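You operate a simulated robot arm through the tools that you are given. There is no shell and no other tool. Be economical: measure what you need, move in short steps, check, and stop when the job is done.

You are at the controls of a simulated robot arm. One attempt, no reset.

JOB
Turn the Rack side bar off and heat the other two bars to 110 C.
Fine: dials first, then the heater switch; watch both Ready lamps come on; leave the dwell dial and the air lever.
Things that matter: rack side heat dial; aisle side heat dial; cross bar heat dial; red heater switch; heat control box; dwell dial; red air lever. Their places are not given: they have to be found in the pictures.

The check looks at the end state, three seconds after you hand in, the way a careful person would. Anything else that was tipped, shoved, dropped, spilled or broken makes it a failure.

ROBOT AND FRAMES
A 6-joint arm with a two-finger parallel gripper, fixed in place. Base frame: the origin is at the foot of the arm, x ahead of it, y to its left, z up. Readings come in mm, degrees, newtons and seconds.
With the tool pointing down near the work surface it reaches from about 220 to 660 mm from the base axis. Its first joint turns from -66.0 to 66.0 degrees. Payload 2.9 kg.
The TCP is the grasp point between the finger pads, 30 mm short of the fingertips. In the tool frame z runs along the fingers and y along their closing line. Largest opening 110 mm; finger width 20, thickness 10; the body of the gripper, 48 by 112 mm, starts 55 mm behind the TCP.
Orientation is that of the tool frame in the base frame, as a unit quaternion [x, y, z, w]. With the fingers straight down and closing along the base's y, the tool's x points along the base's -x, its y along +y and its z along -z.

CONTROLS
- The arm moves only by the tool step_arm. Its argument "commands" is a list of rows, each a list of 3 entries, a list of its own where there are three numbers: the shift along the base's x, y, z in units of 20 mm (1.0 is 20 mm), then the turn, a rotation vector about the base's x, y, z in units of 4 degrees (1.0 is 4 degrees), then the finger opening in m, from 0 to 0.11. In form: [[[tx, ty, tz], [ax, ay, az], claw], ...]. A call has 1 to 20 rows; each row shifts and turns the commanded pose from where the row before left it. A call with a number of a shift or a turn outside -1 to 1 is refused whole. Rows are played at 5 a second. More than 50 mm and 8.6 degrees between two rows, or a gripper value outside its range, and nothing of the call is played. Where a pose cannot be reached the arm comes as near as it can. A force on the tool above 40 N (or 10 N above the force at the start of the call, whichever is more), or a blocked arm, ends the call early, and 0.2 s more pass. Each finger travels about 108 mm/s and halts on what it meets, pressing with about 38 N; the grip force reading is that of the motor and also rises with nothing between the fingers. The clock runs only during rows and for 0.2 s after the last one: add rows that do not move to give the fingers time. It gives the time, the measured TCP pose, the force on the tool (base axes), the opening and the grip force at its end, in the units of the frame above (readings bear some noise).
- Cameras (640 x 400 px; columns grow to the right, rows downward): "scene" is fixed at [86.8, 441.9, 1382.2]; the picture's right is [-0.64, -0.77, 0.00], its down [-0.45, 0.37, -0.81] and it looks along [0.62, -0.51, -0.59] (base axes); focal length 369 px, centre (320, 200). "wrist" rides on the gripper at [-36, 0, -57] in the tool frame; the picture's right is [0.00, -1.00, 0.00], its down [0.97, 0.00, -0.24] and it looks along [0.24, 0.00, 0.97] (tool axes); focal length 218 px, centre (320, 200).
- grab_frame(camera): a new picture of that camera. It takes no simulated time.
- measure_at(camera, pixels): for up to 12 pixels [column, row] of the newest picture of that camera ("zoom" is the newest enlarged one), the place [x, y, z] in the base frame of the surface seen there, good to about 2 mm. It takes no simulated time.
- zoom(camera, box): a new picture of the part [left, top, right, bottom] of that camera's present view, enlarged. It takes no simulated time.
- hand_in(): hands the job in; it is judged then, once.

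Go step by step. Measure first, check grasps and placings, and put right what went wrong. The budget is 80 turns and 46 pictures, counting those below and the enlarged ones. Unless the task says otherwise, let go and move clear before handing in, and close with one line.

The tools are called after "Request:" as a command line: name --argument value ..., lists and objects as JSON in quotes. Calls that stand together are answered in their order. step_arm: Moves the arm, as the interface text tells. Its arguments: {"type":"object","properties":{"commands":{"type":"array","items":{"type":"array"}}},"required":["commands"]} The other tools are called the same way: grab_frame (camera) takes a picture; measure_at (camera, pixels) gives the place of the surface under pixels of a picture; zoom (camera, box) takes an enlarged picture of a part of a camera's view; hand_in () hands the job in.

At the start:

```text
clock: 0.0
eef_pos: [400.8, 30.8, 1018.4]
tcp_rot: [0.001, 1.0, 0.0, 0.001]
contact_force: [0.3, -0.3, -0.7]
finger_gap: 110.0
grip_force: 0.0
```

scene: 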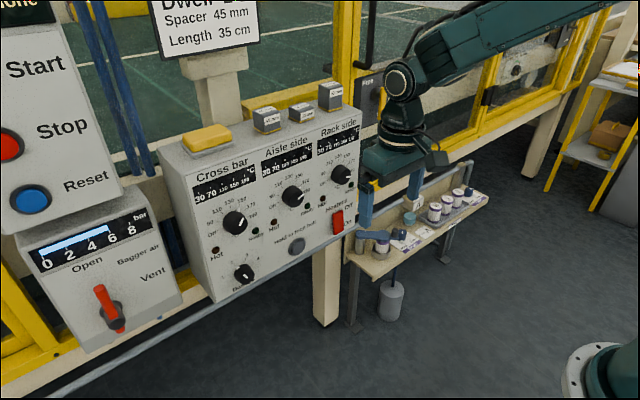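
wrist: 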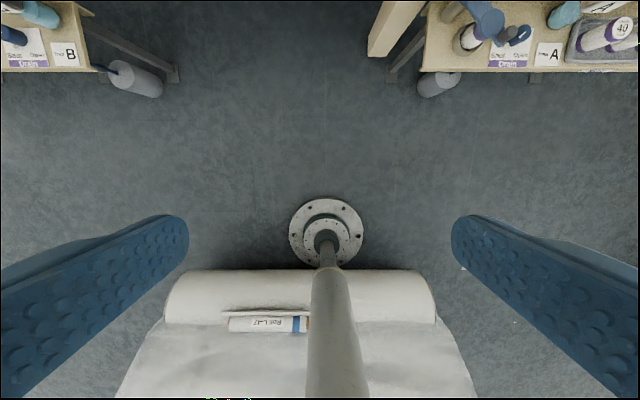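

The scene shows the heat control box around (265,210) with three dials near (235,222), (293,196), (341,174), and a red switch at (337,222). I'll enlarge it to read the scales.

Request:
zoom --camera "scene" --box '[150, 80, 370, 300]'

Request:
zoom --camera "scene" --box '[265, 150, 365, 250]'

Request:
measure_at --camera "scene" --pixels '[[235, 222], [293, 196], [341, 174], [337, 220], [297, 246], [244, 273], [200, 270], [325, 150], [215, 200], [355, 190], [110, 307], [215, 290]]'

```text
1.82 times, centred on (260, 190) of scene
```

zoom: 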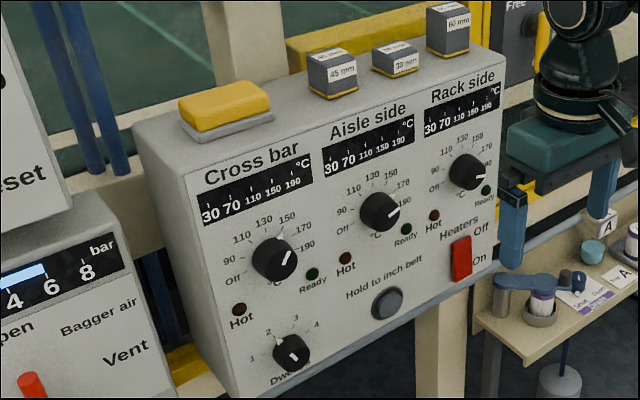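

```text
4.00 times, centred on (315, 200) of scene
```

zoom: 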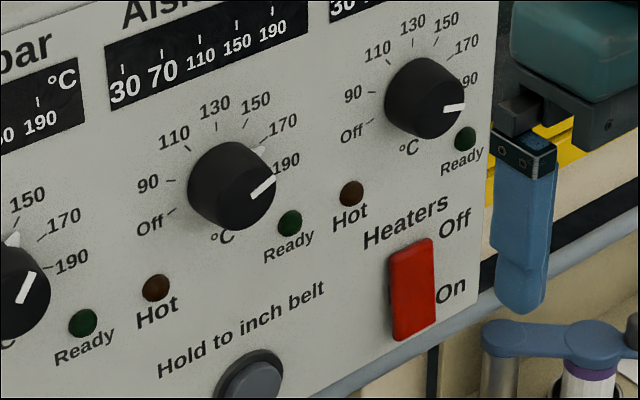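

```text
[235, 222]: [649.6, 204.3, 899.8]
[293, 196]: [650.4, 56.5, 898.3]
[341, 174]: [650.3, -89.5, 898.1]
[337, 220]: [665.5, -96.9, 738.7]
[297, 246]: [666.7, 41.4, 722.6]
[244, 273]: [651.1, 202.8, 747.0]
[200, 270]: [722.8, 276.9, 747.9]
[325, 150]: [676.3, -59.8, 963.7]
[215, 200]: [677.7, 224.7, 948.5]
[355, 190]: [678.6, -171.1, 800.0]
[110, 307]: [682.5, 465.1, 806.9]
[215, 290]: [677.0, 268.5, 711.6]
```

The panel is a vertical plane at x≈677, and the knob faces are at x≈650. The large roll in the wrist view at (300,300) needs locating before I swing the tool horizontal.

Request:
measure_at --camera "wrist" --pixels '[[325, 240], [340, 370], [300, 290], [250, 380], [480, 40], [400, 20], [60, 50]]'

Request:
step_arm --commands '[[[-0.8, 0, -0.2], [0, -1, 0], 0.08], [[-0.8, 0, -0.2], [0, -1, 0], 0.08], [[-0.8, 0, -0.2], [0, -1, 0], 0.08], [[-0.3, 0, -0.2], [0, -1, 0], 0.08], [[0, 0, -0.2], [0, -1, 0], 0.08], [[0, 0, -0.2], [0, -1, 0], 0.08], [[0, 0, -0.2], [0, -1, 0], 0.08], [[0, 0, -0.2], [0, -1, 0], 0.08]]'

```text
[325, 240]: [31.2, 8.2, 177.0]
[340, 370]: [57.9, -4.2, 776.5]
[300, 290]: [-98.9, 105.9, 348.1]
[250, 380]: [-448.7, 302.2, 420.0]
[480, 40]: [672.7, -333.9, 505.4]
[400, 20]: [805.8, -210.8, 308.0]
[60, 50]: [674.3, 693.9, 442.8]
```

```text
clock: 1.8
eef_pos: [348.1, 30.0, 988.8]
tcp_rot: [0.001, 0.961, -0.001, 0.276]
contact_force: [0.0, 0.3, -1.1]
finger_gap: 79.9
grip_force: 0.1
```

The rotation is proceeding as expected, 32° so far, and nothing is near. I'll finish the swing to horizontal while moving forward to x≈480.

Request:
step_arm --commands '[[[0.5, 0, -0.2], [0, -1, 0], 0.08], [[0.5, 0, -0.2], [0, -1, 0], 0.08], [[0.5, 0, -0.2], [0, -1, 0], 0.08], [[0.5, 0, -0.2], [0, -1, 0], 0.08], [[0.5, 0, -0.2], [0, -1, 0], 0.08], [[0.5, 0, -0.2], [0, -1, 0], 0.08], [[0.5, 0, -0.2], [0, -1, 0], 0.08], [[0.5, 0, -0.2], [0, -1, 0], 0.08], [[0.5, 0, -0.2], [0, -1, 0], 0.08], [[0.5, 0, -0.2], [0, -1, 0], 0.08], [[0.5, 0, -0.2], [0, -1, 0], 0.08], [[0.5, 0, -0.2], [0, -1, 0], 0.08], [[0.5, 0, -0.2], [0, -1, 0], 0.08], [[0, 0, -0.2], [0, -1, 0], 0.08], [[0, 0, 0], [0, -0.5, 0], 0.08], [[0, 0, 0], [0, 0, 0], 0.08]]'

Request:
grab_frame --camera "wrist"

```text
clock: 5.2
eef_pos: [540.4, 20.2, 977.3]
tcp_rot: [0.012, 0.73, -0.01, 0.683]
contact_force: [-0.3, 0.1, 0.3]
finger_gap: 79.9
grip_force: 0.0
out of reach, approached as far as the arm can: row 2, 3, 4, 10, 11, 12, 13, 14, 15
```

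```text
41 pictures are left
```

wrist: 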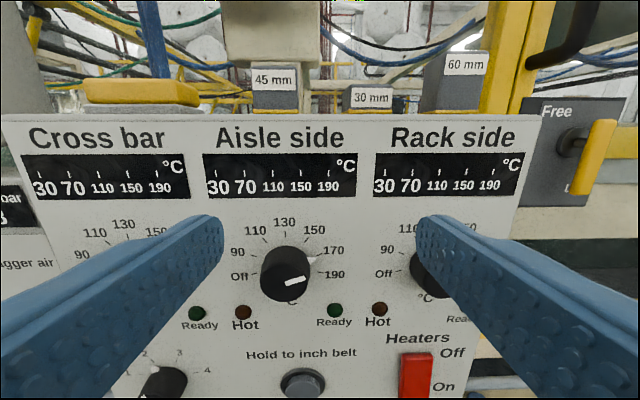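

The knobs are now in frontal view, with aisle at (287,275). The arm couldn't come as far back as asked with the tool horizontal, so I'll see where a small shift down lands it.

Request:
step_arm --commands '[[[0.5, 0, -0.5], [0, 0, 0], 0.08], [[0.5, 0, -0.5], [0, 0, 0], 0.08], [[0, 0, 0], [0, 0, 0], 0.08]]'

```text
clock: 6.0
eef_pos: [561.1, 19.3, 957.5]
tcp_rot: [0.012, 0.729, -0.01, 0.685]
contact_force: [0.1, -0.3, -0.2]
finger_gap: 80.0
grip_force: 0.1
```

Commands now resume from the pose actually reached. I'll fix the 3.6° pitch and 1.8° yaw errors and centre on the aisle knob (y 56.5, z 898).

Request:
step_arm --commands '[[[0, 0.5, -0.75], [0, -0.5, 0.25], 0.08], [[0, 0.5, -0.75], [0, -0.4, 0.2], 0.08], [[0, 0.5, -0.75], [0, 0, 0], 0.08], [[0, 0.35, -0.7], [0, 0, 0], 0.08], [[0, 0, 0], [0, 0, 0], 0.08]]'

Request:
grab_frame --camera "wrist"

```text
clock: 7.2
eef_pos: [589.2, 58.7, 909.6]
tcp_rot: [0.0, 0.709, 0.002, 0.706]
contact_force: [-0.3, -0.8, -0.6]
finger_gap: 80.0
grip_force: 0.1
out of reach, approached as far as the arm can: row 1, 2, 3, 4
```

```text
40 pictures are left
```

wrist: 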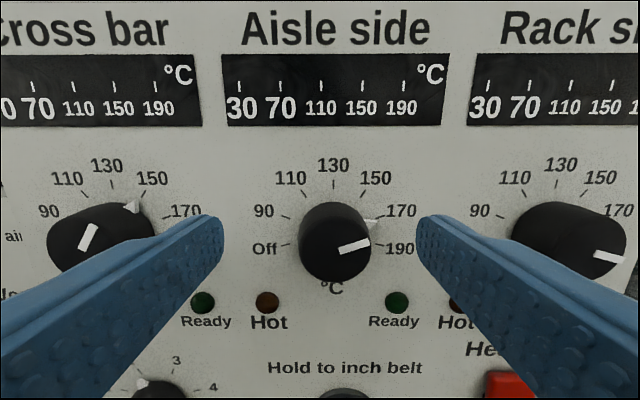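

The arm's inner limit is x≈589, which leaves the tips 30 mm short of the knob. I'll enlarge the aisle dial (skirt pointer at about (370,224)) to read angles.

Request:
zoom --camera "wrist" --box '[253, 150, 413, 290]'

Request:
zoom --camera "scene" --box '[200, 180, 270, 250]'

```text
2.86 times, centred on (333, 220) of wrist
```

zoom: 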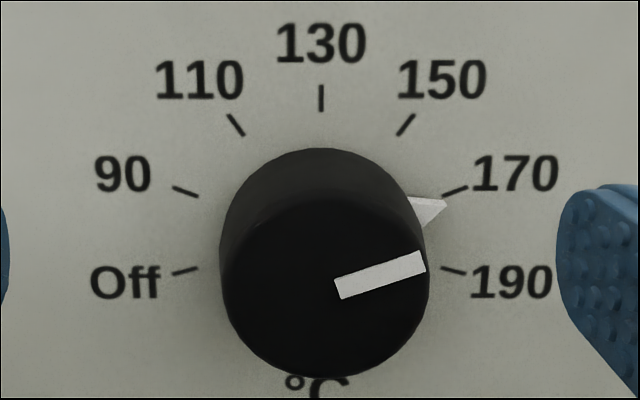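

```text
5.71 times, centred on (235, 215) of scene
```

zoom: 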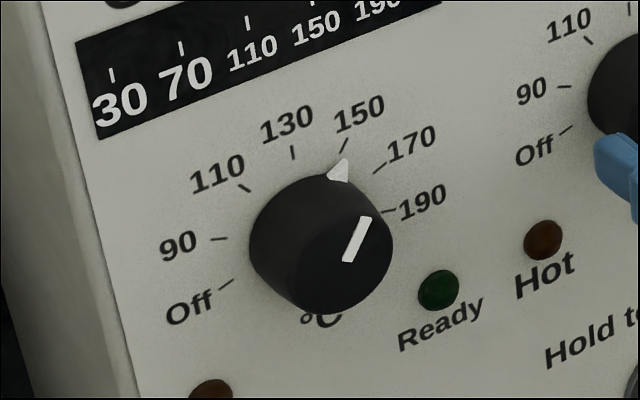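

From the ticks, the scale is 35° per step: Off −105°, 110 −35°, 130 0°, 190 +105°. The aisle pointer sits at about +72° and cross at about +35°. I'll measure the knob centres next.

Request:
measure_at --camera "wrist" --pixels '[[285.4, 244.8], [379.4, 244.8], [333.4, 184.3], [333, 251], [312, 251], [365, 251], [334, 276], [334, 225]]'

```text
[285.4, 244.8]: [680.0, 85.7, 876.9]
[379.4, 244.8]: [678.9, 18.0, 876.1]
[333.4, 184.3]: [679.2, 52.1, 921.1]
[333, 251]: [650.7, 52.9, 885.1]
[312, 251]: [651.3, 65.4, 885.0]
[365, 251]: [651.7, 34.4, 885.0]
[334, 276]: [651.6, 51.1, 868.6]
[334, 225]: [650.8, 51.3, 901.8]
```

The aisle knob centre is at y≈52, z≈885.7, with a diameter of about 40 mm and its face at 651. I'll centre on it and roll the tool +52° before gripping, so the fingers avoid the skirt pointer.

Request:
step_arm --commands '[[[0.1, -0.33, -0.4], [0.3, 0, 0], 0.08], [[0.1, 0, -0.4], [1, 0, 0], 0.08], [[0.1, 0, -0.4], [1, 0, 0], 0.08], [[0, 0, 0], [1, 0, 0], 0.08], [[0, 0, 0], [1, 0, 0], 0.08], [[0, 0, 0], [1, 0, 0], 0.08], [[0, 0, 0], [1, 0, 0], 0.08], [[0, 0, 0], [1, 0, 0], 0.08], [[0, 0, 0], [1, 0, 0], 0.08], [[0, 0, 0], [1, 0, 0], 0.08], [[0, 0, 0], [1, 0, 0], 0.08], [[0, 0, 0], [1, 0, 0], 0.08], [[0, 0, 0], [1, 0, 0], 0.08], [[0, 0, 0], [0.7, 0, 0], 0.08], [[0, 0, 0], [0, 0, 0], 0.08]]'

Request:
grab_frame --camera "wrist"

```text
clock: 10.4
eef_pos: [597.9, 51.8, 886.3]
tcp_rot: [0.311, 0.636, 0.311, 0.634]
contact_force: [-0.2, -0.5, 0.3]
finger_gap: 79.7
grip_force: 0.1
```

```text
37 pictures are left
```

wrist: 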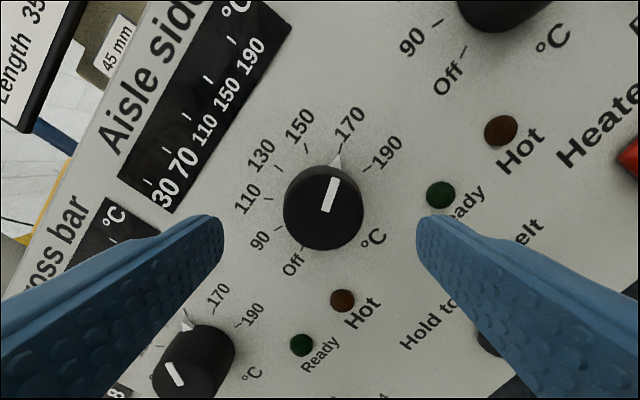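

The roll works and the knob is centred between the fingers at (323,207). I'll advance to x≈636 and close on it.

Request:
step_arm --commands '[[[0.5, 0, 0], [0, 0, 0], 0.08], [[0.5, 0, 0], [0, 0, 0], 0.08], [[0.5, 0, 0], [0, 0, 0], 0.08], [[0.4, 0, 0], [0, 0, 0], 0.08], [[0, 0, 0], [0, 0, 0], 0.06], [[0, 0, 0], [0, 0, 0], 0.045], [[0, 0, 0], [0, 0, 0], 0.036], [[0, 0, 0], [0, 0, 0], 0.036]]'

Request:
grab_frame --camera "wrist"

```text
clock: 12.2
eef_pos: [635.6, 48.9, 885.4]
tcp_rot: [0.312, 0.636, 0.31, 0.635]
contact_force: [5.8, -7.6, -11.0]
finger_gap: 45.0
grip_force: 45.0
```

```text
36 pictures are left
```

wrist: 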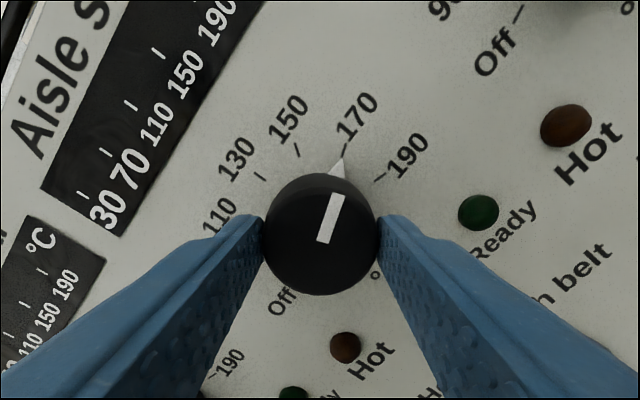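

It's gripped (gap 45), and the pointer aligns with the 170 tick at (342,160), so it needs −105°. I'll turn the first −52° and check for slip.

Request:
step_arm --commands '[[[0, 0, 0], [-1, 0, 0], 0.036], [[0, 0, 0], [-1, 0, 0], 0.036], [[0, 0, 0], [-1, 0, 0], 0.036], [[0, 0, 0], [-1, 0, 0], 0.036], [[0, 0, 0], [-1, 0, 0], 0.036], [[0, 0, 0], [-1, 0, 0], 0.036], [[0, 0, 0], [-1, 0, 0], 0.036], [[0, 0, 0], [-1, 0, 0], 0.036], [[0, 0, 0], [-1, 0, 0], 0.036], [[0, 0, 0], [-1, 0, 0], 0.036], [[0, 0, 0], [-1, 0, 0], 0.036], [[0, 0, 0], [-1, 0, 0], 0.036], [[0, 0, 0], [-1, 0, 0], 0.036], [[0, 0, 0], [0, 0, 0], 0.036]]'

Request:
grab_frame --camera "wrist"

```text
clock: 15.2
eef_pos: [634.8, 49.5, 884.9]
tcp_rot: [0.001, 0.709, 0.0, 0.705]
contact_force: [-9.5, -17.0, -15.6]
finger_gap: 45.0
grip_force: 44.5
```

```text
35 pictures are left
```

wrist: 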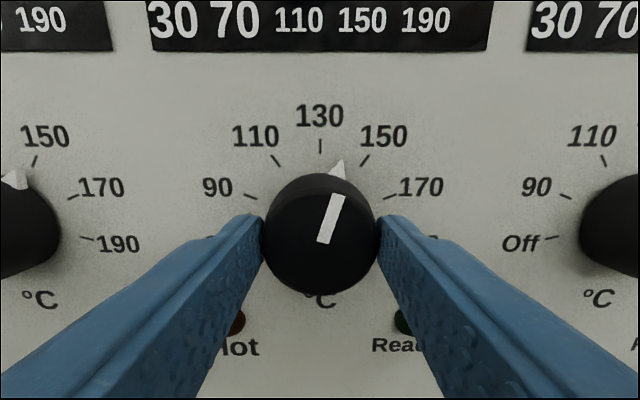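

No slip: the pointer is now at about +18°. I'll turn the remaining −53° to 110.

Request:
step_arm --commands '[[[0, 0, 0], [-1, 0, 0], 0.036], [[0, 0, 0], [-1, 0, 0], 0.036], [[0, 0, 0], [-1, 0, 0], 0.036], [[0, 0, 0], [-1, 0, 0], 0.036], [[0, 0, 0], [-1, 0, 0], 0.036], [[0, 0, 0], [-1, 0, 0], 0.036], [[0, 0, 0], [-1, 0, 0], 0.036], [[0, 0, 0], [-1, 0, 0], 0.036], [[0, 0, 0], [-1, 0, 0], 0.036], [[0, 0, 0], [-1, 0, 0], 0.036], [[0, 0, 0], [-1, 0, 0], 0.036], [[0, 0, 0], [-1, 0, 0], 0.036], [[0, 0, 0], [-1, 0, 0], 0.036], [[0, 0, 0], [-0.25, 0, 0], 0.036], [[0, 0, 0], [0, 0, 0], 0.036]]'

Request:
zoom --camera "wrist" --box '[200, 80, 440, 320]'

```text
clock: 18.4
eef_pos: [634.4, 50.4, 885.0]
tcp_rot: [-0.316, 0.635, -0.314, 0.631]
contact_force: [-11.1, -16.2, -12.3]
finger_gap: 45.1
grip_force: 44.9
```

```text
1.67 times, centred on (320, 200) of wrist
```

zoom: 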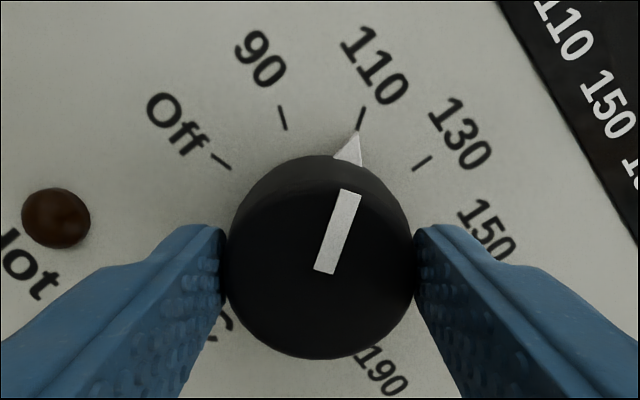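

The pointer sits on the 110 tick. I'll release, back off and roll to +17° while moving towards the cross knob.

Request:
step_arm --commands '[[[0, 0, 0], [0, 0, 0], 0.06], [[0, 0, 0], [0, 0, 0], 0.08], [[0, 0, 0], [0, 0, 0], 0.08], [[-0.5, 0, 0], [0, 0, 0], 0.08], [[-0.5, 0, 0], [0, 0, 0], 0.08], [[-0.5, 0, 0], [0, 0, 0], 0.08], [[-0.3, 0, 0], [0, 0, 0], 0.08], [[0, 0, 0], [0, 0, 0], 0.08]]'

Request:
step_arm --commands '[[[0, 0.5, 0], [1, 0, 0], 0.08], [[0, 0.5, 0], [1, 0, 0], 0.08], [[0, 0.5, 0], [1, 0, 0], 0.08], [[0, 0.5, 0], [1, 0, 0], 0.08], [[0, 0.5, 0], [1, 0, 0], 0.08], [[0, 0.5, 0], [1, 0, 0], 0.08], [[0, 0.5, 0], [1, 0, 0], 0.08], [[0, 0.5, 0], [1, 0, 0], 0.08], [[0, 0.5, 0], [1, 0, 0], 0.08], [[0, 0.5, 0], [1, 0, 0], 0.08], [[0, 0.5, 0], [1, 0, 0], 0.08], [[0, 0.5, 0], [1, 0, 0], 0.08], [[0, 0.5, 0], [1, 0, 0], 0.08], [[0, 0.5, 0], [1, 0, 0], 0.08], [[0, 0.35, 0], [1, 0, 0], 0.08], [[0, 0, 0], [1, 0, 0], 0.08], [[0, 0, 0], [1, 0, 0], 0.08], [[0, 0, 0], [0.5, 0, 0], 0.08], [[0, 0, 0], [0, 0, 0], 0.08]]'

Request:
grab_frame --camera "wrist"

```text
clock: 20.2
eef_pos: [598.6, 51.2, 886.2]
tcp_rot: [-0.316, 0.634, -0.313, 0.633]
contact_force: [0.2, -0.4, 0.1]
finger_gap: 79.9
grip_force: 0.1
```

```text
clock: 24.2
eef_pos: [599.6, 199.1, 886.2]
tcp_rot: [0.104, 0.699, 0.107, 0.7]
contact_force: [0.3, -0.7, -0.8]
finger_gap: 80.1
grip_force: 0.0
```

```text
33 pictures are left
```

wrist: 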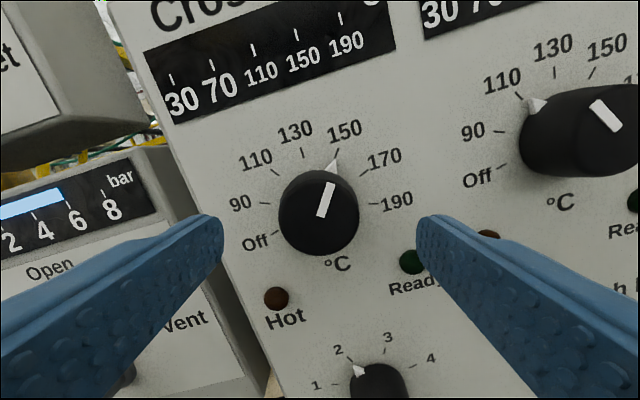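

The cross knob is centred at (319,211), with its pointer just at the 150 tick (334,163). I'll advance and grip.

Request:
measure_at --camera "wrist" --pixels '[[319, 216], [290, 217], [347, 217]]'

Request:
step_arm --commands '[[[0.5, 0, 0], [0, 0, 0], 0.08], [[0.5, 0, 0], [0, 0, 0], 0.08], [[0.5, 0, 0], [0, 0, 0], 0.08], [[0.3, 0, 0], [0, 0, 0], 0.08], [[0, 0, 0], [0, 0, 0], 0.06], [[0, 0, 0], [0, 0, 0], 0.045], [[0, 0, 0], [0, 0, 0], 0.036], [[0, 0, 0], [0, 0, 0], 0.036]]'

Request:
zoom --camera "wrist" --box '[200, 80, 440, 320]'

```text
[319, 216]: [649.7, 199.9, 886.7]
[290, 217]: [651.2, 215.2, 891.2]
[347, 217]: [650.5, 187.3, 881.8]
```

```text
clock: 26.0
eef_pos: [635.3, 198.0, 887.7]
tcp_rot: [0.105, 0.698, 0.106, 0.7]
contact_force: [5.1, 8.8, 2.1]
finger_gap: 44.9
grip_force: 44.8
```

```text
1.67 times, centred on (320, 200) of wrist
```

zoom: 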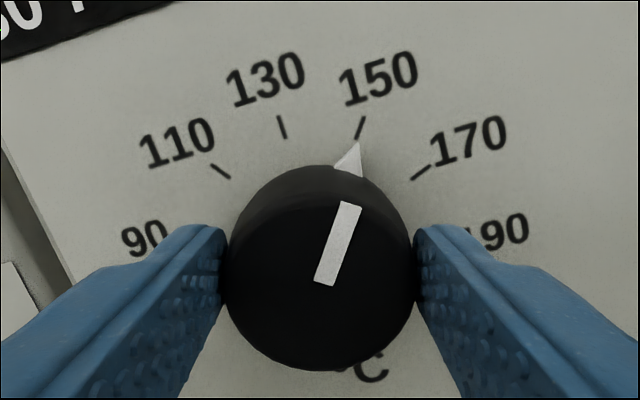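

The cross pointer is on 150, so I'll turn it −70° to reach 110.

Request:
step_arm --commands '[[[0, 0, 0], [-1, 0, 0], 0.036], [[0, 0, 0], [-1, 0, 0], 0.036], [[0, 0, 0], [-1, 0, 0], 0.036], [[0, 0, 0], [-1, 0, 0], 0.036], [[0, 0, 0], [-1, 0, 0], 0.036], [[0, 0, 0], [-1, 0, 0], 0.036], [[0, 0, 0], [-1, 0, 0], 0.036], [[0, 0, 0], [-1, 0, 0], 0.036], [[0, 0, 0], [-1, 0, 0], 0.036], [[0, 0, 0], [-1, 0, 0], 0.036], [[0, 0, 0], [-1, 0, 0], 0.036], [[0, 0, 0], [-1, 0, 0], 0.036], [[0, 0, 0], [-1, 0, 0], 0.036], [[0, 0, 0], [-1, 0, 0], 0.036], [[0, 0, 0], [-1, 0, 0], 0.036], [[0, 0, 0], [-1, 0, 0], 0.036], [[0, 0, 0], [-1, 0, 0], 0.036], [[0, 0, 0], [-0.5, 0, 0], 0.036], [[0, 0, 0], [0, 0, 0], 0.036]]'

Request:
zoom --camera "wrist" --box '[200, 80, 440, 320]'

```text
clock: 30.0
eef_pos: [634.6, 201.8, 886.1]
tcp_rot: [-0.319, 0.631, -0.311, 0.635]
contact_force: [19.4, 29.9, -5.5]
finger_gap: 44.8
grip_force: 44.6
```

```text
1.67 times, centred on (320, 200) of wrist
```

zoom: 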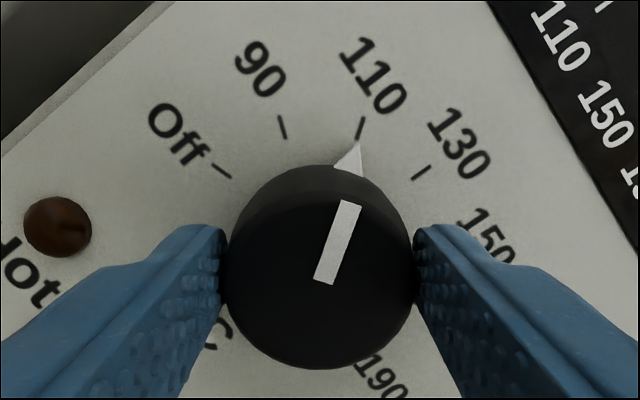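

The cross pointer is on 110. I'll release, back off, and travel to the rack knob (y≈−95), rolling to about +69°.

Request:
step_arm --commands '[[[0, 0, 0], [0, 0, 0], 0.06], [[0, 0, 0], [0, 0, 0], 0.08], [[0, 0, 0], [0, 0, 0], 0.08], [[-0.5, 0, 0], [0, 0, 0], 0.08], [[-0.5, 0, 0], [0, 0, 0], 0.08], [[-0.5, 0, 0], [0, 0, 0], 0.08], [[-0.2, 0, 0], [0, 0, 0], 0.08], [[0, 0, 0], [0, 0, 0], 0.08]]'

Request:
step_arm --commands '[[[0, -0.75, 0], [1, 0, 0], 0.08], [[0, -0.75, 0], [1, 0, 0], 0.08], [[0, -0.75, 0], [1, 0, 0], 0.08], [[0, -0.75, 0], [1, 0, 0], 0.08], [[0, -0.75, 0], [1, 0, 0], 0.08], [[0, -0.75, 0], [1, 0, 0], 0.08], [[0, -0.75, 0], [1, 0, 0], 0.08], [[0, -0.75, 0], [1, 0, 0], 0.08], [[0, -0.75, 0], [1, 0, 0], 0.08], [[0, -0.75, 0], [1, 0, 0], 0.08], [[0, -0.75, 0], [1, 0, 0], 0.08], [[0, -0.75, 0], [1, 0, 0], 0.08], [[0, -0.75, 0], [1, 0, 0], 0.08], [[0, -0.75, 0], [1, 0, 0], 0.08], [[0, -0.75, 0], [1, 0, 0], 0.08], [[0, -0.75, 0], [1, 0, 0], 0.08], [[0, -0.75, 0], [1, 0, 0], 0.08], [[0, -0.75, 0], [1, 0, 0], 0.08], [[0, -0.75, 0], [1, 0, 0], 0.08], [[0, -0.55, 0], [1, 0, 0], 0.08]]'

Request:
step_arm --commands '[[[0, 0, 0], [1, 0, 0], 0.08], [[0, 0, 0], [1, 0, 0], 0.08], [[0, 0, 0], [1, 0, 0], 0.08], [[0, 0, 0], [1, 0, 0], 0.08], [[0, 0, 0], [1, 0, 0], 0.08], [[0, 0, 0], [1, 0, 0], 0.08], [[0, 0, 0], [1, 0, 0], 0.08], [[0, 0, 0], [1, 0, 0], 0.08], [[0, 0, 0], [1, 0, 0], 0.08], [[0, 0, 0], [1, 0, 0], 0.08], [[0, 0, 0], [0.5, 0, 0], 0.08], [[0, 0, 0], [0, 0, 0], 0.08]]'

Request:
grab_frame --camera "wrist"

```text
clock: 31.8
eef_pos: [601.4, 197.1, 885.7]
tcp_rot: [-0.315, 0.633, -0.315, 0.633]
contact_force: [-0.3, -0.1, -0.3]
finger_gap: 80.2
grip_force: 0.1
```

```text
clock: 36.0
eef_pos: [583.4, -80.3, 891.0]
tcp_rot: [0.166, 0.686, 0.166, 0.689]
contact_force: [-0.2, 0.1, 0.8]
finger_gap: 80.0
grip_force: 0.1
out of reach, approached as far as the arm can: row 15, 16, 18, 19
```

```text
clock: 38.6
eef_pos: [583.9, -79.4, 891.3]
tcp_rot: [0.401, 0.58, 0.402, 0.583]
contact_force: [0.3, -0.2, -0.4]
finger_gap: 80.1
grip_force: 0.1
```

```text
30 pictures are left
```

wrist: 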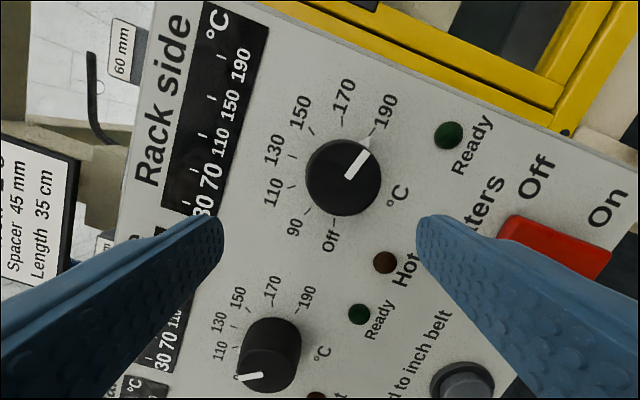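

The rack pointer is on 190 at (370,140), so it needs −210° in total. I'll measure its centre.

Request:
measure_at --camera "wrist" --pixels '[[344, 182], [316, 182], [372, 182], [344, 205]]'

```text
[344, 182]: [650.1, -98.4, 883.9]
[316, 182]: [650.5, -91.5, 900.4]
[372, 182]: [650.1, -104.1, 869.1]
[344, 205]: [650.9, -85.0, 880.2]
```

The centre is at about (−96, 885.5). I'll align, advance and grip.

Request:
step_arm --commands '[[[0.6, -0.6, -0.2], [0, 0, 0], 0.08], [[0.4, -0.23, -0.09], [0, 0, 0], 0.08], [[0, 0, 0], [0, 0, 0], 0.08]]'

Request:
grab_frame --camera "wrist"

```text
clock: 39.4
eef_pos: [582.7, -93.6, 881.2]
tcp_rot: [0.4, 0.58, 0.402, 0.585]
contact_force: [0.0, 0.3, -0.2]
finger_gap: 80.0
grip_force: 0.1
out of reach, approached as far as the arm can: row 1, 2
```

```text
29 pictures are left
```

wrist: 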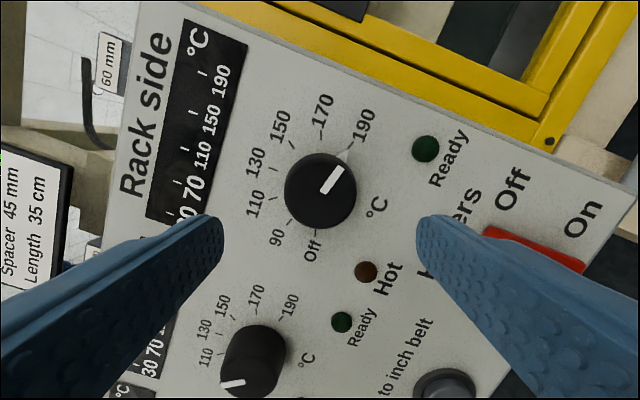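

The arm didn't advance in x. I'll try a pure forward move plus a small z correction.

Request:
step_arm --commands '[[[0.4, 0, 0.2], [0, 0, 0], 0.08], [[0.4, -0.1, 0], [0, 0, 0], 0.08], [[0, 0, 0], [0, 0, 0], 0.08]]'

```text
clock: 40.2
eef_pos: [583.9, -89.8, 881.8]
tcp_rot: [0.399, 0.58, 0.402, 0.585]
contact_force: [-0.9, 0.6, -0.4]
finger_gap: 79.9
grip_force: 0.0
out of reach, approached as far as the arm can: row 1, 2
```

This is likely a wrist joint limit at this roll. I'll roll back about 35° and retry the move forward.

Request:
step_arm --commands '[[[0, 0, 0], [-1, 0, 0], 0.08], [[0, 0, 0], [-1, 0, 0], 0.08], [[0, 0, 0], [-1, 0, 0], 0.08], [[0, 0, 0], [-1, 0, 0], 0.08], [[0, 0, 0], [-1, 0, 0], 0.08], [[0, 0, 0], [-1, 0, 0], 0.08], [[0, 0, 0], [-1, 0, 0], 0.08], [[0, 0, 0], [-1, 0, 0], 0.08], [[0, 0, 0], [-1, 0, 0], 0.08], [[0.3, 0, 0], [0, 0, 0], 0.08], [[0.3, 0, 0], [0, 0, 0], 0.08], [[0, 0, 0], [0, 0, 0], 0.08]]'

```text
clock: 42.8
eef_pos: [585.4, -87.9, 879.9]
tcp_rot: [0.201, 0.676, 0.202, 0.68]
contact_force: [0.3, -1.0, 0.4]
finger_gap: 80.0
grip_force: 0.1
out of reach, approached as far as the arm can: row 10, 11
```

I'm still blocked, so the wrist has likely run into a joint limit when crossing y≈0 with the tool horizontal. I'll unroll, lift, return to tool-down, and re-enter from the −y side.

Request:
step_arm --commands '[[[0, 0, 0.3], [-1, 0, 0], 0.08], [[0, 0, 0.3], [-1, 0, 0], 0.08], [[0, 0, 0.3], [-1, 0, 0], 0.08], [[0, 0, 0.3], [-1, 0, 0], 0.08], [[0, 0, 0.3], [-1, 0, 0], 0.08], [[0, 0, 0.3], [-1, 0, 0], 0.08], [[0, 0, 0.3], [-1, 0, 0], 0.08], [[0, 0, 0.3], [-1, 0, 0], 0.08], [[0, 0, 0.3], [-0.25, 0, 0], 0.08], [[0, 0, 0.5], [0, 0, 0], 0.08], [[0, 0, 0.5], [0, 0, 0], 0.08], [[0, 0, 0.5], [0, 0, 0], 0.08]]'

Request:
step_arm --commands '[[[-0.2, 0, 0.4], [0, 1, 0], 0.08], [[-0.2, 0, 0.4], [0, 1, 0], 0.08], [[-0.2, 0, 0.3], [0, 1, 0], 0.08], [[-0.3, 0, 0.3], [0, 1, 0], 0.08], [[-0.3, 0, 0.2], [0, 1, 0], 0.08], [[-0.4, 0, 0.2], [0, 1, 0], 0.08], [[-0.5, 0, 0], [0, 1, 0], 0.08], [[-0.5, 0, 0], [0, 1, 0], 0.08]]'

```text
clock: 45.4
eef_pos: [561.1, -79.4, 955.2]
tcp_rot: [0.001, 0.705, 0.0, 0.709]
contact_force: [-0.6, 0.1, -1.0]
finger_gap: 79.9
grip_force: 0.1
out of reach, approached as far as the arm can: row 2, 4, 6, 8, 10, 11, 12
```

```text
clock: 47.2
eef_pos: [410.7, -43.8, 851.0]
tcp_rot: [0.0, 0.872, 0.001, 0.49]
contact_force: [-0.9, -0.4, 0.0]
finger_gap: 80.0
grip_force: 0.1
out of reach, approached as far as the arm can: row 1, 2, 3, 4, 5, 6, 7, 8
```

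It's sliding along a joint limit, but the space here is clear. I'll keep pitching down while lifting.

Request:
step_arm --commands '[[[0, 0, 0.5], [0, 1, 0], 0.08], [[0, 0, 0.5], [0, 1, 0], 0.08], [[0, 0, 0.5], [0, 1, 0], 0.08], [[0, 0, 0.5], [0, 1, 0], 0.08], [[0, 0, 0.5], [0, 1, 0], 0.08], [[0, 0, 0.5], [0, 1, 0], 0.08]]'

Request:
grab_frame --camera "scene"

```text
clock: 48.6
eef_pos: [297.1, -23.7, 705.0]
tcp_rot: [0.001, 0.954, 0.001, 0.3]
contact_force: [0.6, -0.6, 1.0]
finger_gap: 79.9
grip_force: 0.1
out of reach, approached as far as the arm can: row 1, 2, 3, 4, 5, 6
```

```text
28 pictures are left
```

scene: 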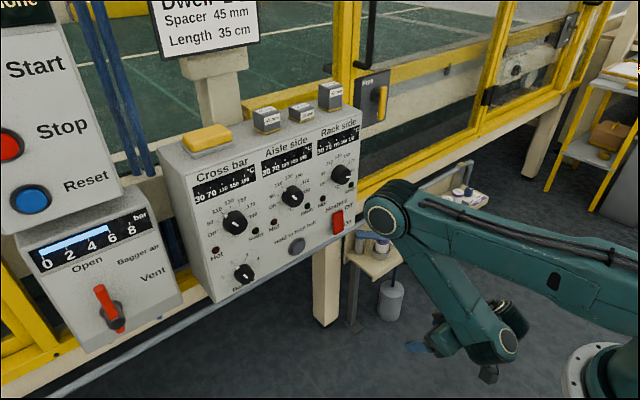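

The arm has folded up with its elbow out. I'll try unfolding by moving the TCP forward and up with a fixed orientation.

Request:
step_arm --commands '[[[0.5, 0, 1], [0, 0, 0], 0.08], [[0.5, 0, 1], [0, 0, 0], 0.08], [[0.5, 0, 1], [0, 0, 0], 0.08], [[0.5, 0, 1], [0, 0, 0], 0.08]]'

Request:
step_arm --commands '[[[0, 0, 0.5], [0, 1, 0], 0.08], [[0, 0, 0.5], [0, 1, 0], 0.08], [[0, 0, 0.5], [0, 1, 0], 0.08], [[0, 0, 0.5], [0, 1, 0], 0.08]]'

```text
clock: 49.6
eef_pos: [295.8, -22.2, 704.1]
tcp_rot: [0.001, 0.954, 0.001, 0.299]
contact_force: [-0.7, 0.0, 0.4]
finger_gap: 80.3
grip_force: 0.0
out of reach, approached as far as the arm can: row 1, 2, 3, 4
```

```text
clock: 50.6
eef_pos: [189.5, -19.6, 638.4]
tcp_rot: [0.001, 0.987, 0.001, 0.164]
contact_force: [-0.8, -0.5, 0.6]
finger_gap: 79.9
grip_force: 0.1
out of reach, approached as far as the arm can: row 1, 2, 3, 4
```

Pitching down folds it further, so a wrist joint is pinned. I'll look at the arm and measure the elbow, wrist and gripper points to understand it.

Request:
zoom --camera "scene" --box '[340, 150, 640, 400]'

Request:
grab_frame --camera "wrist"

```text
1.60 times, centred on (490, 275) of scene
```

zoom: 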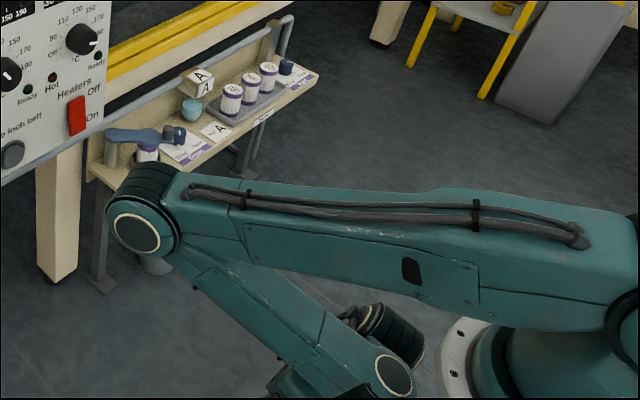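

```text
26 pictures are left
```

wrist: 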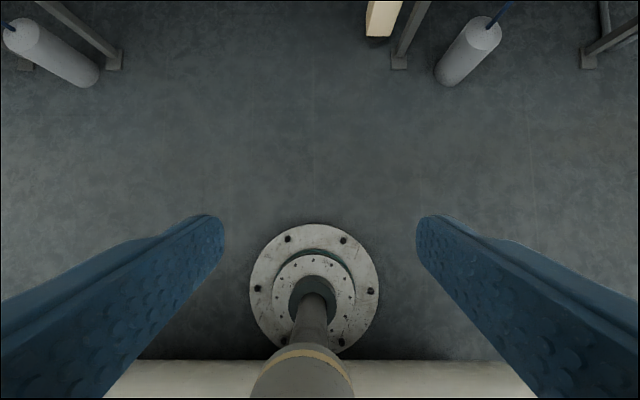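

Request:
measure_at --camera "scene" --pixels '[[404, 260], [426, 296], [525, 384], [533, 384], [470, 345], [512, 353], [548, 314]]'

Request:
measure_at --camera "zoom" --pixels '[[138, 232], [393, 376], [395, 330], [290, 385], [632, 335]]'

```text
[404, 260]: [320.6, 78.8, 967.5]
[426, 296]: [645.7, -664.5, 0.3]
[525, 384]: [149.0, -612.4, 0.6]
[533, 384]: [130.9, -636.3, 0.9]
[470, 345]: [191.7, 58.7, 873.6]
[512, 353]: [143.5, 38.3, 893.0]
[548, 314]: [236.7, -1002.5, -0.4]
```

```text
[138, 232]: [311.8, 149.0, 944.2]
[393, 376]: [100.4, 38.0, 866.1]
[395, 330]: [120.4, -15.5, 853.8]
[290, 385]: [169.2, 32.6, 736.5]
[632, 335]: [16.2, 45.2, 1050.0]
```

The forearm is folded back (elbow ≈(312,149,944), wrist ≈(100,38,866)), so wrist joint 1 is at its limit. Moving out along +x and slightly down should unfold it.

Request:
step_arm --commands '[[[0.5, 0, -0.2], [0, 0, 0], 0.08], [[0.5, 0, -0.2], [0, 0, 0], 0.08], [[0.5, 0, 0], [0, 0, 0], 0.08], [[0.5, 0, 0], [0, 0, 0], 0.08]]'

```text
clock: 51.1
eef_pos: [189.7, -18.4, 637.5]
tcp_rot: [-0.004, 0.987, 0.0, 0.163]
contact_force: [8.0, -3.9, 2.2]
finger_gap: 80.0
grip_force: 0.1
out of reach, approached as far as the arm can: row 1, 2
stopped in row 2: the force on the tool passed its limit (the readings are from after the stop); the commanded pose is now the measured one
```

A contact appeared, possibly the gripper against its own pillar. I'll retrace by pitching the tool back up, with no translation.

Request:
step_arm --commands '[[[0, 0, 0], [0, -1, 0], 0.08], [[0, 0, 0], [0, -1, 0], 0.08], [[0, 0, 0], [0, -1, 0], 0.08], [[0, 0, 0], [0, -1, 0], 0.08]]'

```text
clock: 51.6
eef_pos: [191.4, -23.1, 637.6]
tcp_rot: [-0.001, 0.984, 0.001, 0.176]
contact_force: [6.4, -2.3, 1.5]
finger_gap: 80.2
grip_force: 0.2
out of reach, approached as far as the arm can: row 1, 2
stopped in row 2: the force on the tool passed its limit (the readings are from after the stop); the commanded pose is now the measured one
```

Request:
step_arm --commands '[[[0.5, 0, 0.5], [0, -1, 0], 0.08]]'

Request:
zoom --camera "scene" --box '[340, 150, 640, 400]'

```text
clock: 52.0
eef_pos: [199.7, -23.3, 646.7]
tcp_rot: [0.001, 0.978, 0.002, 0.209]
contact_force: [-0.4, 0.0, -0.3]
finger_gap: 80.0
grip_force: 0.0
```

```text
1.60 times, centred on (490, 275) of scene
```

zoom: 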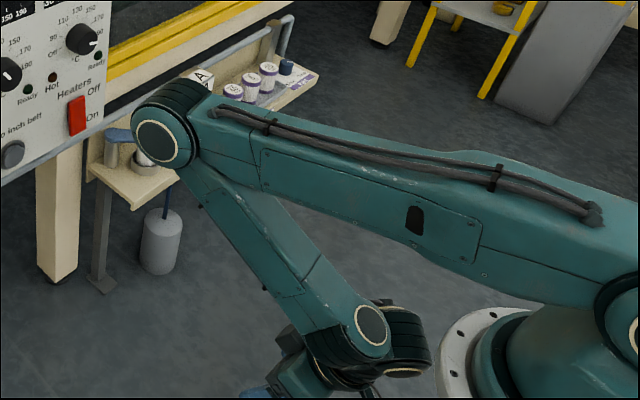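

It's released: the move followed exactly with zero force. I'll continue out and up with slight pitch-up.

Request:
step_arm --commands '[[[0.8, 0, 0.6], [0, -0.5, 0], 0.08], [[0.8, 0, 0.6], [0, -0.5, 0], 0.08], [[0.8, 0, 0.6], [0, -0.5, 0], 0.08], [[0.8, 0, 0.6], [0, -0.3, 0], 0.08], [[0.8, 0, 0.6], [0, 0, 0], 0.08], [[0.8, 0, 0.6], [0, 0, 0], 0.08]]'

```text
clock: 53.4
eef_pos: [275.4, -23.1, 688.0]
tcp_rot: [0.0, 0.962, 0.002, 0.273]
contact_force: [-1.2, -0.2, -1.4]
finger_gap: 79.9
grip_force: 0.0
out of reach, approached as far as the arm can: row 1, 2, 4, 5, 6
```

B, C and D all lie at a constant wrist-to-shoulder distance, so the elbow is fully folded; going up shortens that further. I'll move out and downward instead, where it's clear.

Request:
step_arm --commands '[[[0.8, 0, -0.2], [0, 0, 0], 0.08], [[0.8, 0, -0.2], [0, 0, 0], 0.08], [[0.8, 0, -0.2], [0, 0, 0], 0.08], [[0.8, 0, 0], [0, 0, 0], 0.08], [[0.8, 0, 0], [0, 0, 0], 0.08], [[0.8, 0, 0], [0, 0, 0], 0.08]]'

```text
clock: 54.8
eef_pos: [276.7, -19.8, 688.7]
tcp_rot: [0.001, 0.962, 0.001, 0.272]
contact_force: [0.9, 0.7, -0.1]
finger_gap: 80.1
grip_force: 0.0
out of reach, approached as far as the arm can: row 1, 2, 3, 4, 5, 6
```

It's still refused, so I'll probe directions independently, starting with a sideways move in +y, where the earlier motion was free.

Request:
step_arm --commands '[[[0, 1, 0], [0, 0, 0], 0.08], [[0, 1, 0], [0, 0, 0], 0.08], [[0, 1, 0], [0, 0, 0], 0.08]]'

Request:
step_arm --commands '[[[0, 0, -1], [0, 0, 0], 0.08], [[0, 0, -1], [0, 0, 0], 0.08]]'

Request:
step_arm --commands '[[[0, 0, 0], [0, -1, 0], 0.08], [[0, 0, 0], [0, -1, 0], 0.08]]'

```text
clock: 55.6
eef_pos: [273.8, 36.6, 683.5]
tcp_rot: [-0.001, 0.962, 0.0, 0.271]
contact_force: [0.1, 0.3, -0.3]
finger_gap: 79.9
grip_force: 0.0
out of reach, approached as far as the arm can: row 2
```

```text
clock: 56.2
eef_pos: [273.6, 38.3, 644.1]
tcp_rot: [0.0, 0.963, 0.001, 0.27]
contact_force: [0.2, 0.4, 0.1]
finger_gap: 79.8
grip_force: 0.0
```

```text
clock: 56.8
eef_pos: [277.0, 33.6, 642.5]
tcp_rot: [0.005, 0.955, -0.012, 0.295]
contact_force: [-0.1, 0.1, -0.2]
finger_gap: 80.2
grip_force: 0.0
out of reach, approached as far as the arm can: row 1, 2
```

Moving in +y and down is free, and pitch-up is limited here. I'll now move out in +x with pitch-down.

Request:
step_arm --commands '[[[0.8, 0, 0], [0, 0.3, 0], 0.08], [[0.8, 0, 0], [0, 0.3, 0], 0.08], [[0.8, 0, 0], [0, 0.3, 0], 0.08], [[0.8, 0, 0], [0, 0.3, 0], 0.08]]'

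```text
clock: 57.8
eef_pos: [340.3, 33.3, 641.7]
tcp_rot: [0.004, 0.962, -0.007, 0.273]
contact_force: [-0.4, 0.0, -0.4]
finger_gap: 79.9
grip_force: 0.1
```

It's free again. I'll continue out to x≈430, pitch to vertical and then climb.

Request:
step_arm --commands '[[[0.8, 0, 0], [0, 0.8, 0], 0.08], [[0.8, 0, 0.2], [0, 0.8, 0], 0.08], [[0.8, 0, 0.4], [0, 0.8, 0], 0.08], [[0.8, 0, 0.6], [0, 0.8, 0], 0.08], [[0.8, 0, 0.8], [0, 0.8, 0], 0.08], [[0.4, 0, 1], [0, 0.8, 0], 0.08], [[0, 0, 1], [0, 0.8, 0], 0.08], [[0, 0, 1], [0, 0.8, 0], 0.08], [[0, 0, 1], [0, 0.8, 0], 0.08], [[0, 0, 1], [0, 0.7, 0], 0.08], [[0, 0, 1], [0, 0, 0], 0.08], [[0, 0, 1], [0, 0, 0], 0.08]]'

Request:
grab_frame --camera "scene"

```text
clock: 60.4
eef_pos: [427.7, 32.5, 822.4]
tcp_rot: [0.001, 1.0, -0.007, 0.001]
contact_force: [0.9, 0.1, -0.3]
finger_gap: 79.6
grip_force: 0.0
```

```text
24 pictures are left
```

scene: 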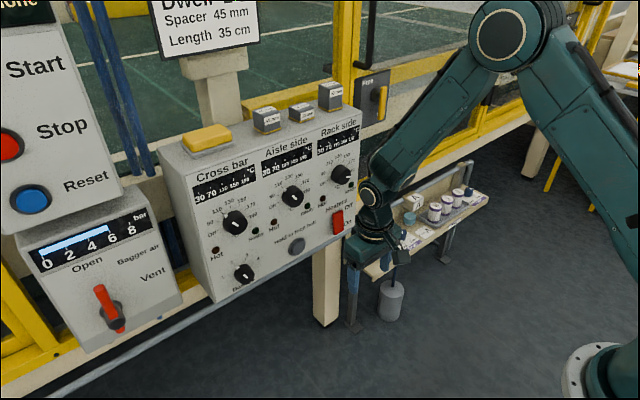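

The arm is back to a healthy elbow-up posture and nothing has been disturbed. I'll shift to y≈−95 and up while tool-down, then pitch up with x kept well out from the inner limit.

Request:
step_arm --commands '[[[0, -0.9, 0.9], [0, 0, 0], 0.08], [[0, -0.9, 0.9], [0, 0, 0], 0.08], [[0, -0.9, 0.9], [0, 0, 0], 0.08], [[0, -0.9, 0.9], [0, 0, 0], 0.08], [[0, -0.9, 0.9], [0, 0, 0], 0.08], [[0, -0.9, 0.9], [0, 0, 0], 0.08], [[0, -0.97, 0.9], [0, 0, 0], 0.08], [[0, 0, 0.9], [0, 0, 0], 0.08]]'

Request:
step_arm --commands '[[[0.4, 0, 0], [0, -1, 0], 0.08], [[0.4, 0, 0], [0, -1, 0], 0.08], [[0.4, 0, 0], [0, -1, 0], 0.08], [[0.4, 0, 0], [0, -1, 0], 0.08], [[0.4, 0, 0], [0, -1, 0], 0.08], [[0.4, 0, 0], [0, -1, 0], 0.08], [[0.4, 0, 0], [0, -1, 0], 0.08], [[0.4, 0, 0], [0, -1, 0], 0.08], [[0.4, 0, 0], [0, -1, 0], 0.08], [[0.4, 0, 0], [0, -1, 0], 0.08], [[0.4, 0, 0], [0, -1, 0], 0.08], [[0.4, 0, 0], [0, -1, 0], 0.08]]'

```text
clock: 62.2
eef_pos: [426.5, -96.6, 966.5]
tcp_rot: [0.001, 1.0, -0.008, 0.001]
contact_force: [0.2, -0.1, -0.5]
finger_gap: 80.2
grip_force: 0.1
```

```text
clock: 64.8
eef_pos: [524.1, -95.2, 966.2]
tcp_rot: [0.004, 0.913, -0.007, 0.408]
contact_force: [0.8, 0.7, 0.2]
finger_gap: 80.0
grip_force: 0.0
```

No limit reached. I'll continue the pitch to horizontal, ending around x≈590, z≈960.

Request:
step_arm --commands '[[[0.35, 0, 0], [0, -1, 0], 0.08], [[0.35, 0, 0], [0, -1, 0], 0.08], [[0.35, 0, 0], [0, -1, 0], 0.08], [[0.35, 0, 0], [0, -1, 0], 0.08], [[0.35, 0, 0], [0, -1, 0], 0.08], [[0.35, 0, 0], [0, -1, 0], 0.08], [[0.35, 0, 0], [0, -1, 0], 0.08], [[0.35, 0, 0], [0, -1, 0], 0.08], [[0.35, 0, 0], [0, -1, 0], 0.08], [[0.35, 0, 0], [0, -1, 0], 0.08], [[0, 0, 0], [0, -0.5, 0], 0.08]]'

```text
clock: 67.2
eef_pos: [594.1, -94.6, 965.6]
tcp_rot: [0.006, 0.706, -0.005, 0.708]
contact_force: [-0.2, -0.6, 0.3]
finger_gap: 80.1
grip_force: 0.1
```

The tool is horizontal at the rack side with no limit hit. I'll descend to z≈886 at x≈608, with a small yaw correction.

Request:
step_arm --commands '[[[0.15, 0, -0.8], [0, 0, 0.2], 0.08], [[0.15, 0, -0.8], [0, 0, 0], 0.08], [[0.15, 0, -0.8], [0, 0, 0], 0.08], [[0.15, 0, -0.8], [0, 0, 0], 0.08], [[0.1, -0.07, -0.78], [0, 0, 0], 0.08], [[0, 0, 0], [0, 0, 0], 0.08]]'

Request:
step_arm --commands '[[[0, 0, 0], [1, 0, 0], 0.08], [[0, 0, 0], [1, 0, 0], 0.08], [[0, 0, 0], [1, 0, 0], 0.08], [[0, 0, 0], [1, 0, 0], 0.08], [[0, 0, 0], [1, 0, 0], 0.08], [[0, 0, 0], [1, 0, 0], 0.08], [[0, 0, 0], [1, 0, 0], 0.08], [[0, 0, 0], [1, 0, 0], 0.08], [[0, 0, 0], [1, 0, 0], 0.08], [[0, 0, 0], [1, 0, 0], 0.08], [[0, 0, 0], [1, 0, 0], 0.08], [[0, 0, 0], [1, 0, 0], 0.08], [[0, 0, 0], [1, 0, 0], 0.08], [[0, 0, 0], [1, 0, 0], 0.08], [[0, 0, 0], [1, 0, 0], 0.08], [[0, 0, 0], [1, 0, 0], 0.08], [[0, 0, 0], [1, 0, 0], 0.08], [[0, 0, 0], [0, 0, 0], 0.08]]'

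Request:
grab_frame --camera "wrist"

```text
clock: 68.6
eef_pos: [608.1, -96.7, 886.8]
tcp_rot: [0.001, 0.706, 0.002, 0.708]
contact_force: [-0.1, -0.9, 0.0]
finger_gap: 80.0
grip_force: 0.0
```

```text
clock: 72.4
eef_pos: [609.2, -96.6, 886.1]
tcp_rot: [0.397, 0.585, 0.396, 0.586]
contact_force: [0.0, -0.4, -0.3]
finger_gap: 79.8
grip_force: 0.1
```

```text
23 pictures are left
```

wrist: 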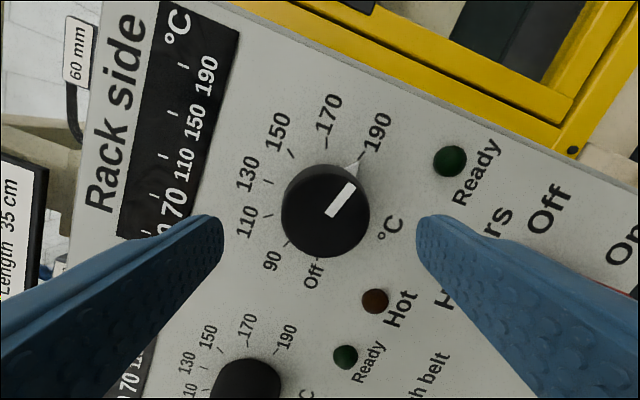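

The knob is well centred at (326,211) with the pointer on 190. I'll advance and grip.

Request:
step_arm --commands '[[[0.5, 0, -0.06], [0, 0, 0], 0.08], [[0.5, 0, 0], [0, 0, 0], 0.08], [[0.3, 0, 0], [0, 0, 0], 0.08], [[0, 0, 0], [0, 0, 0], 0.06], [[0, 0, 0], [0, 0, 0], 0.045], [[0, 0, 0], [0, 0, 0], 0.036], [[0, 0, 0], [0, 0, 0], 0.036]]'

Request:
step_arm --commands '[[[0, 0, 0], [-1, 0, 0], 0.036], [[0, 0, 0], [-1, 0, 0], 0.036], [[0, 0, 0], [-1, 0, 0], 0.036], [[0, 0, 0], [-1, 0, 0], 0.036], [[0, 0, 0], [-1, 0, 0], 0.036], [[0, 0, 0], [-1, 0, 0], 0.036], [[0, 0, 0], [-1, 0, 0], 0.036], [[0, 0, 0], [-1, 0, 0], 0.036], [[0, 0, 0], [-1, 0, 0], 0.036], [[0, 0, 0], [-1, 0, 0], 0.036], [[0, 0, 0], [-1, 0, 0], 0.036], [[0, 0, 0], [-1, 0, 0], 0.036], [[0, 0, 0], [-1, 0, 0], 0.036], [[0, 0, 0], [-1, 0, 0], 0.036], [[0, 0, 0], [-1, 0, 0], 0.036], [[0, 0, 0], [-1, 0, 0], 0.036], [[0, 0, 0], [-1, 0, 0], 0.036], [[0, 0, 0], [0, 0, 0], 0.036]]'

Request:
grab_frame --camera "wrist"

```text
clock: 74.0
eef_pos: [632.8, -97.6, 884.1]
tcp_rot: [0.397, 0.587, 0.394, 0.586]
contact_force: [6.8, -6.3, -16.3]
finger_gap: 44.9
grip_force: 45.2
```

```text
clock: 77.1
eef_pos: [634.0, -99.2, 882.3]
tcp_rot: [0.069, 0.705, 0.064, 0.703]
contact_force: [13.3, -4.1, -5.4]
finger_gap: 44.9
grip_force: 45.0
stopped in row 15: the force on the tool passed its limit (the readings are from after the stop); the commanded pose is now the measured one
```

```text
22 pictures are left
```

wrist: 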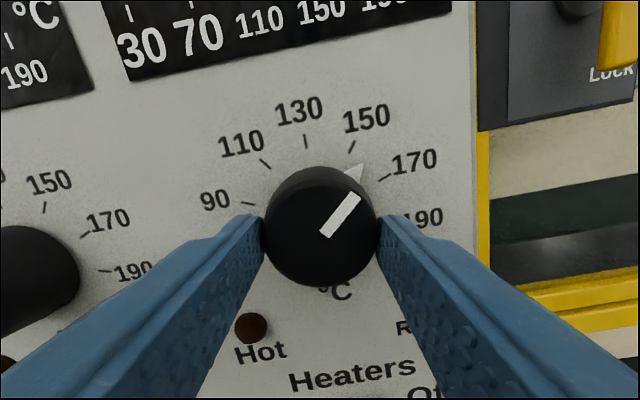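

It turned cleanly to about 48° but stopped on side load from an off-centre grip (z 882, y −99). I'll open, re-centre, roll +24° and regrip.

Request:
step_arm --commands '[[[0, 0, 0], [0, 0, 0], 0.06], [[0, 0, 0], [0, 0, 0], 0.07], [[0, 0.12, 0.17], [0, 0, 0], 0.07], [[0, 0, 0], [1, 0, 0], 0.07], [[0, 0, 0], [1, 0, 0], 0.07], [[0, 0, 0], [1, 0, 0], 0.07], [[0, 0, 0], [1, 0, 0], 0.07], [[0, 0, 0], [1, 0, 0], 0.07], [[0, 0, 0], [1, 0, 0], 0.07], [[0, 0, 0], [0, 0, 0], 0.07]]'

Request:
grab_frame --camera "wrist"

```text
clock: 79.3
eef_pos: [633.2, -94.5, 887.0]
tcp_rot: [0.215, 0.676, 0.211, 0.673]
contact_force: [-0.7, 0.0, 0.5]
finger_gap: 70.0
grip_force: 0.0
```

```text
21 pictures are left
```

wrist: 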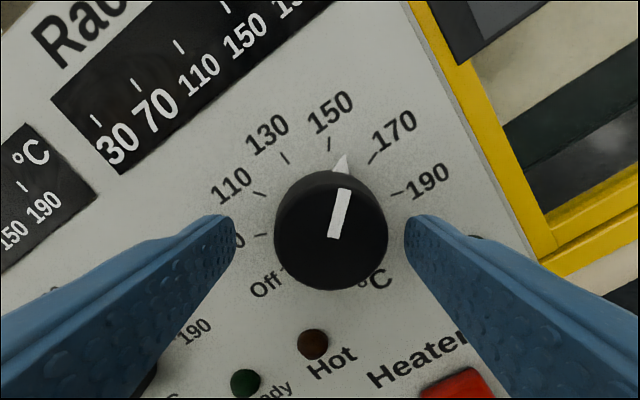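

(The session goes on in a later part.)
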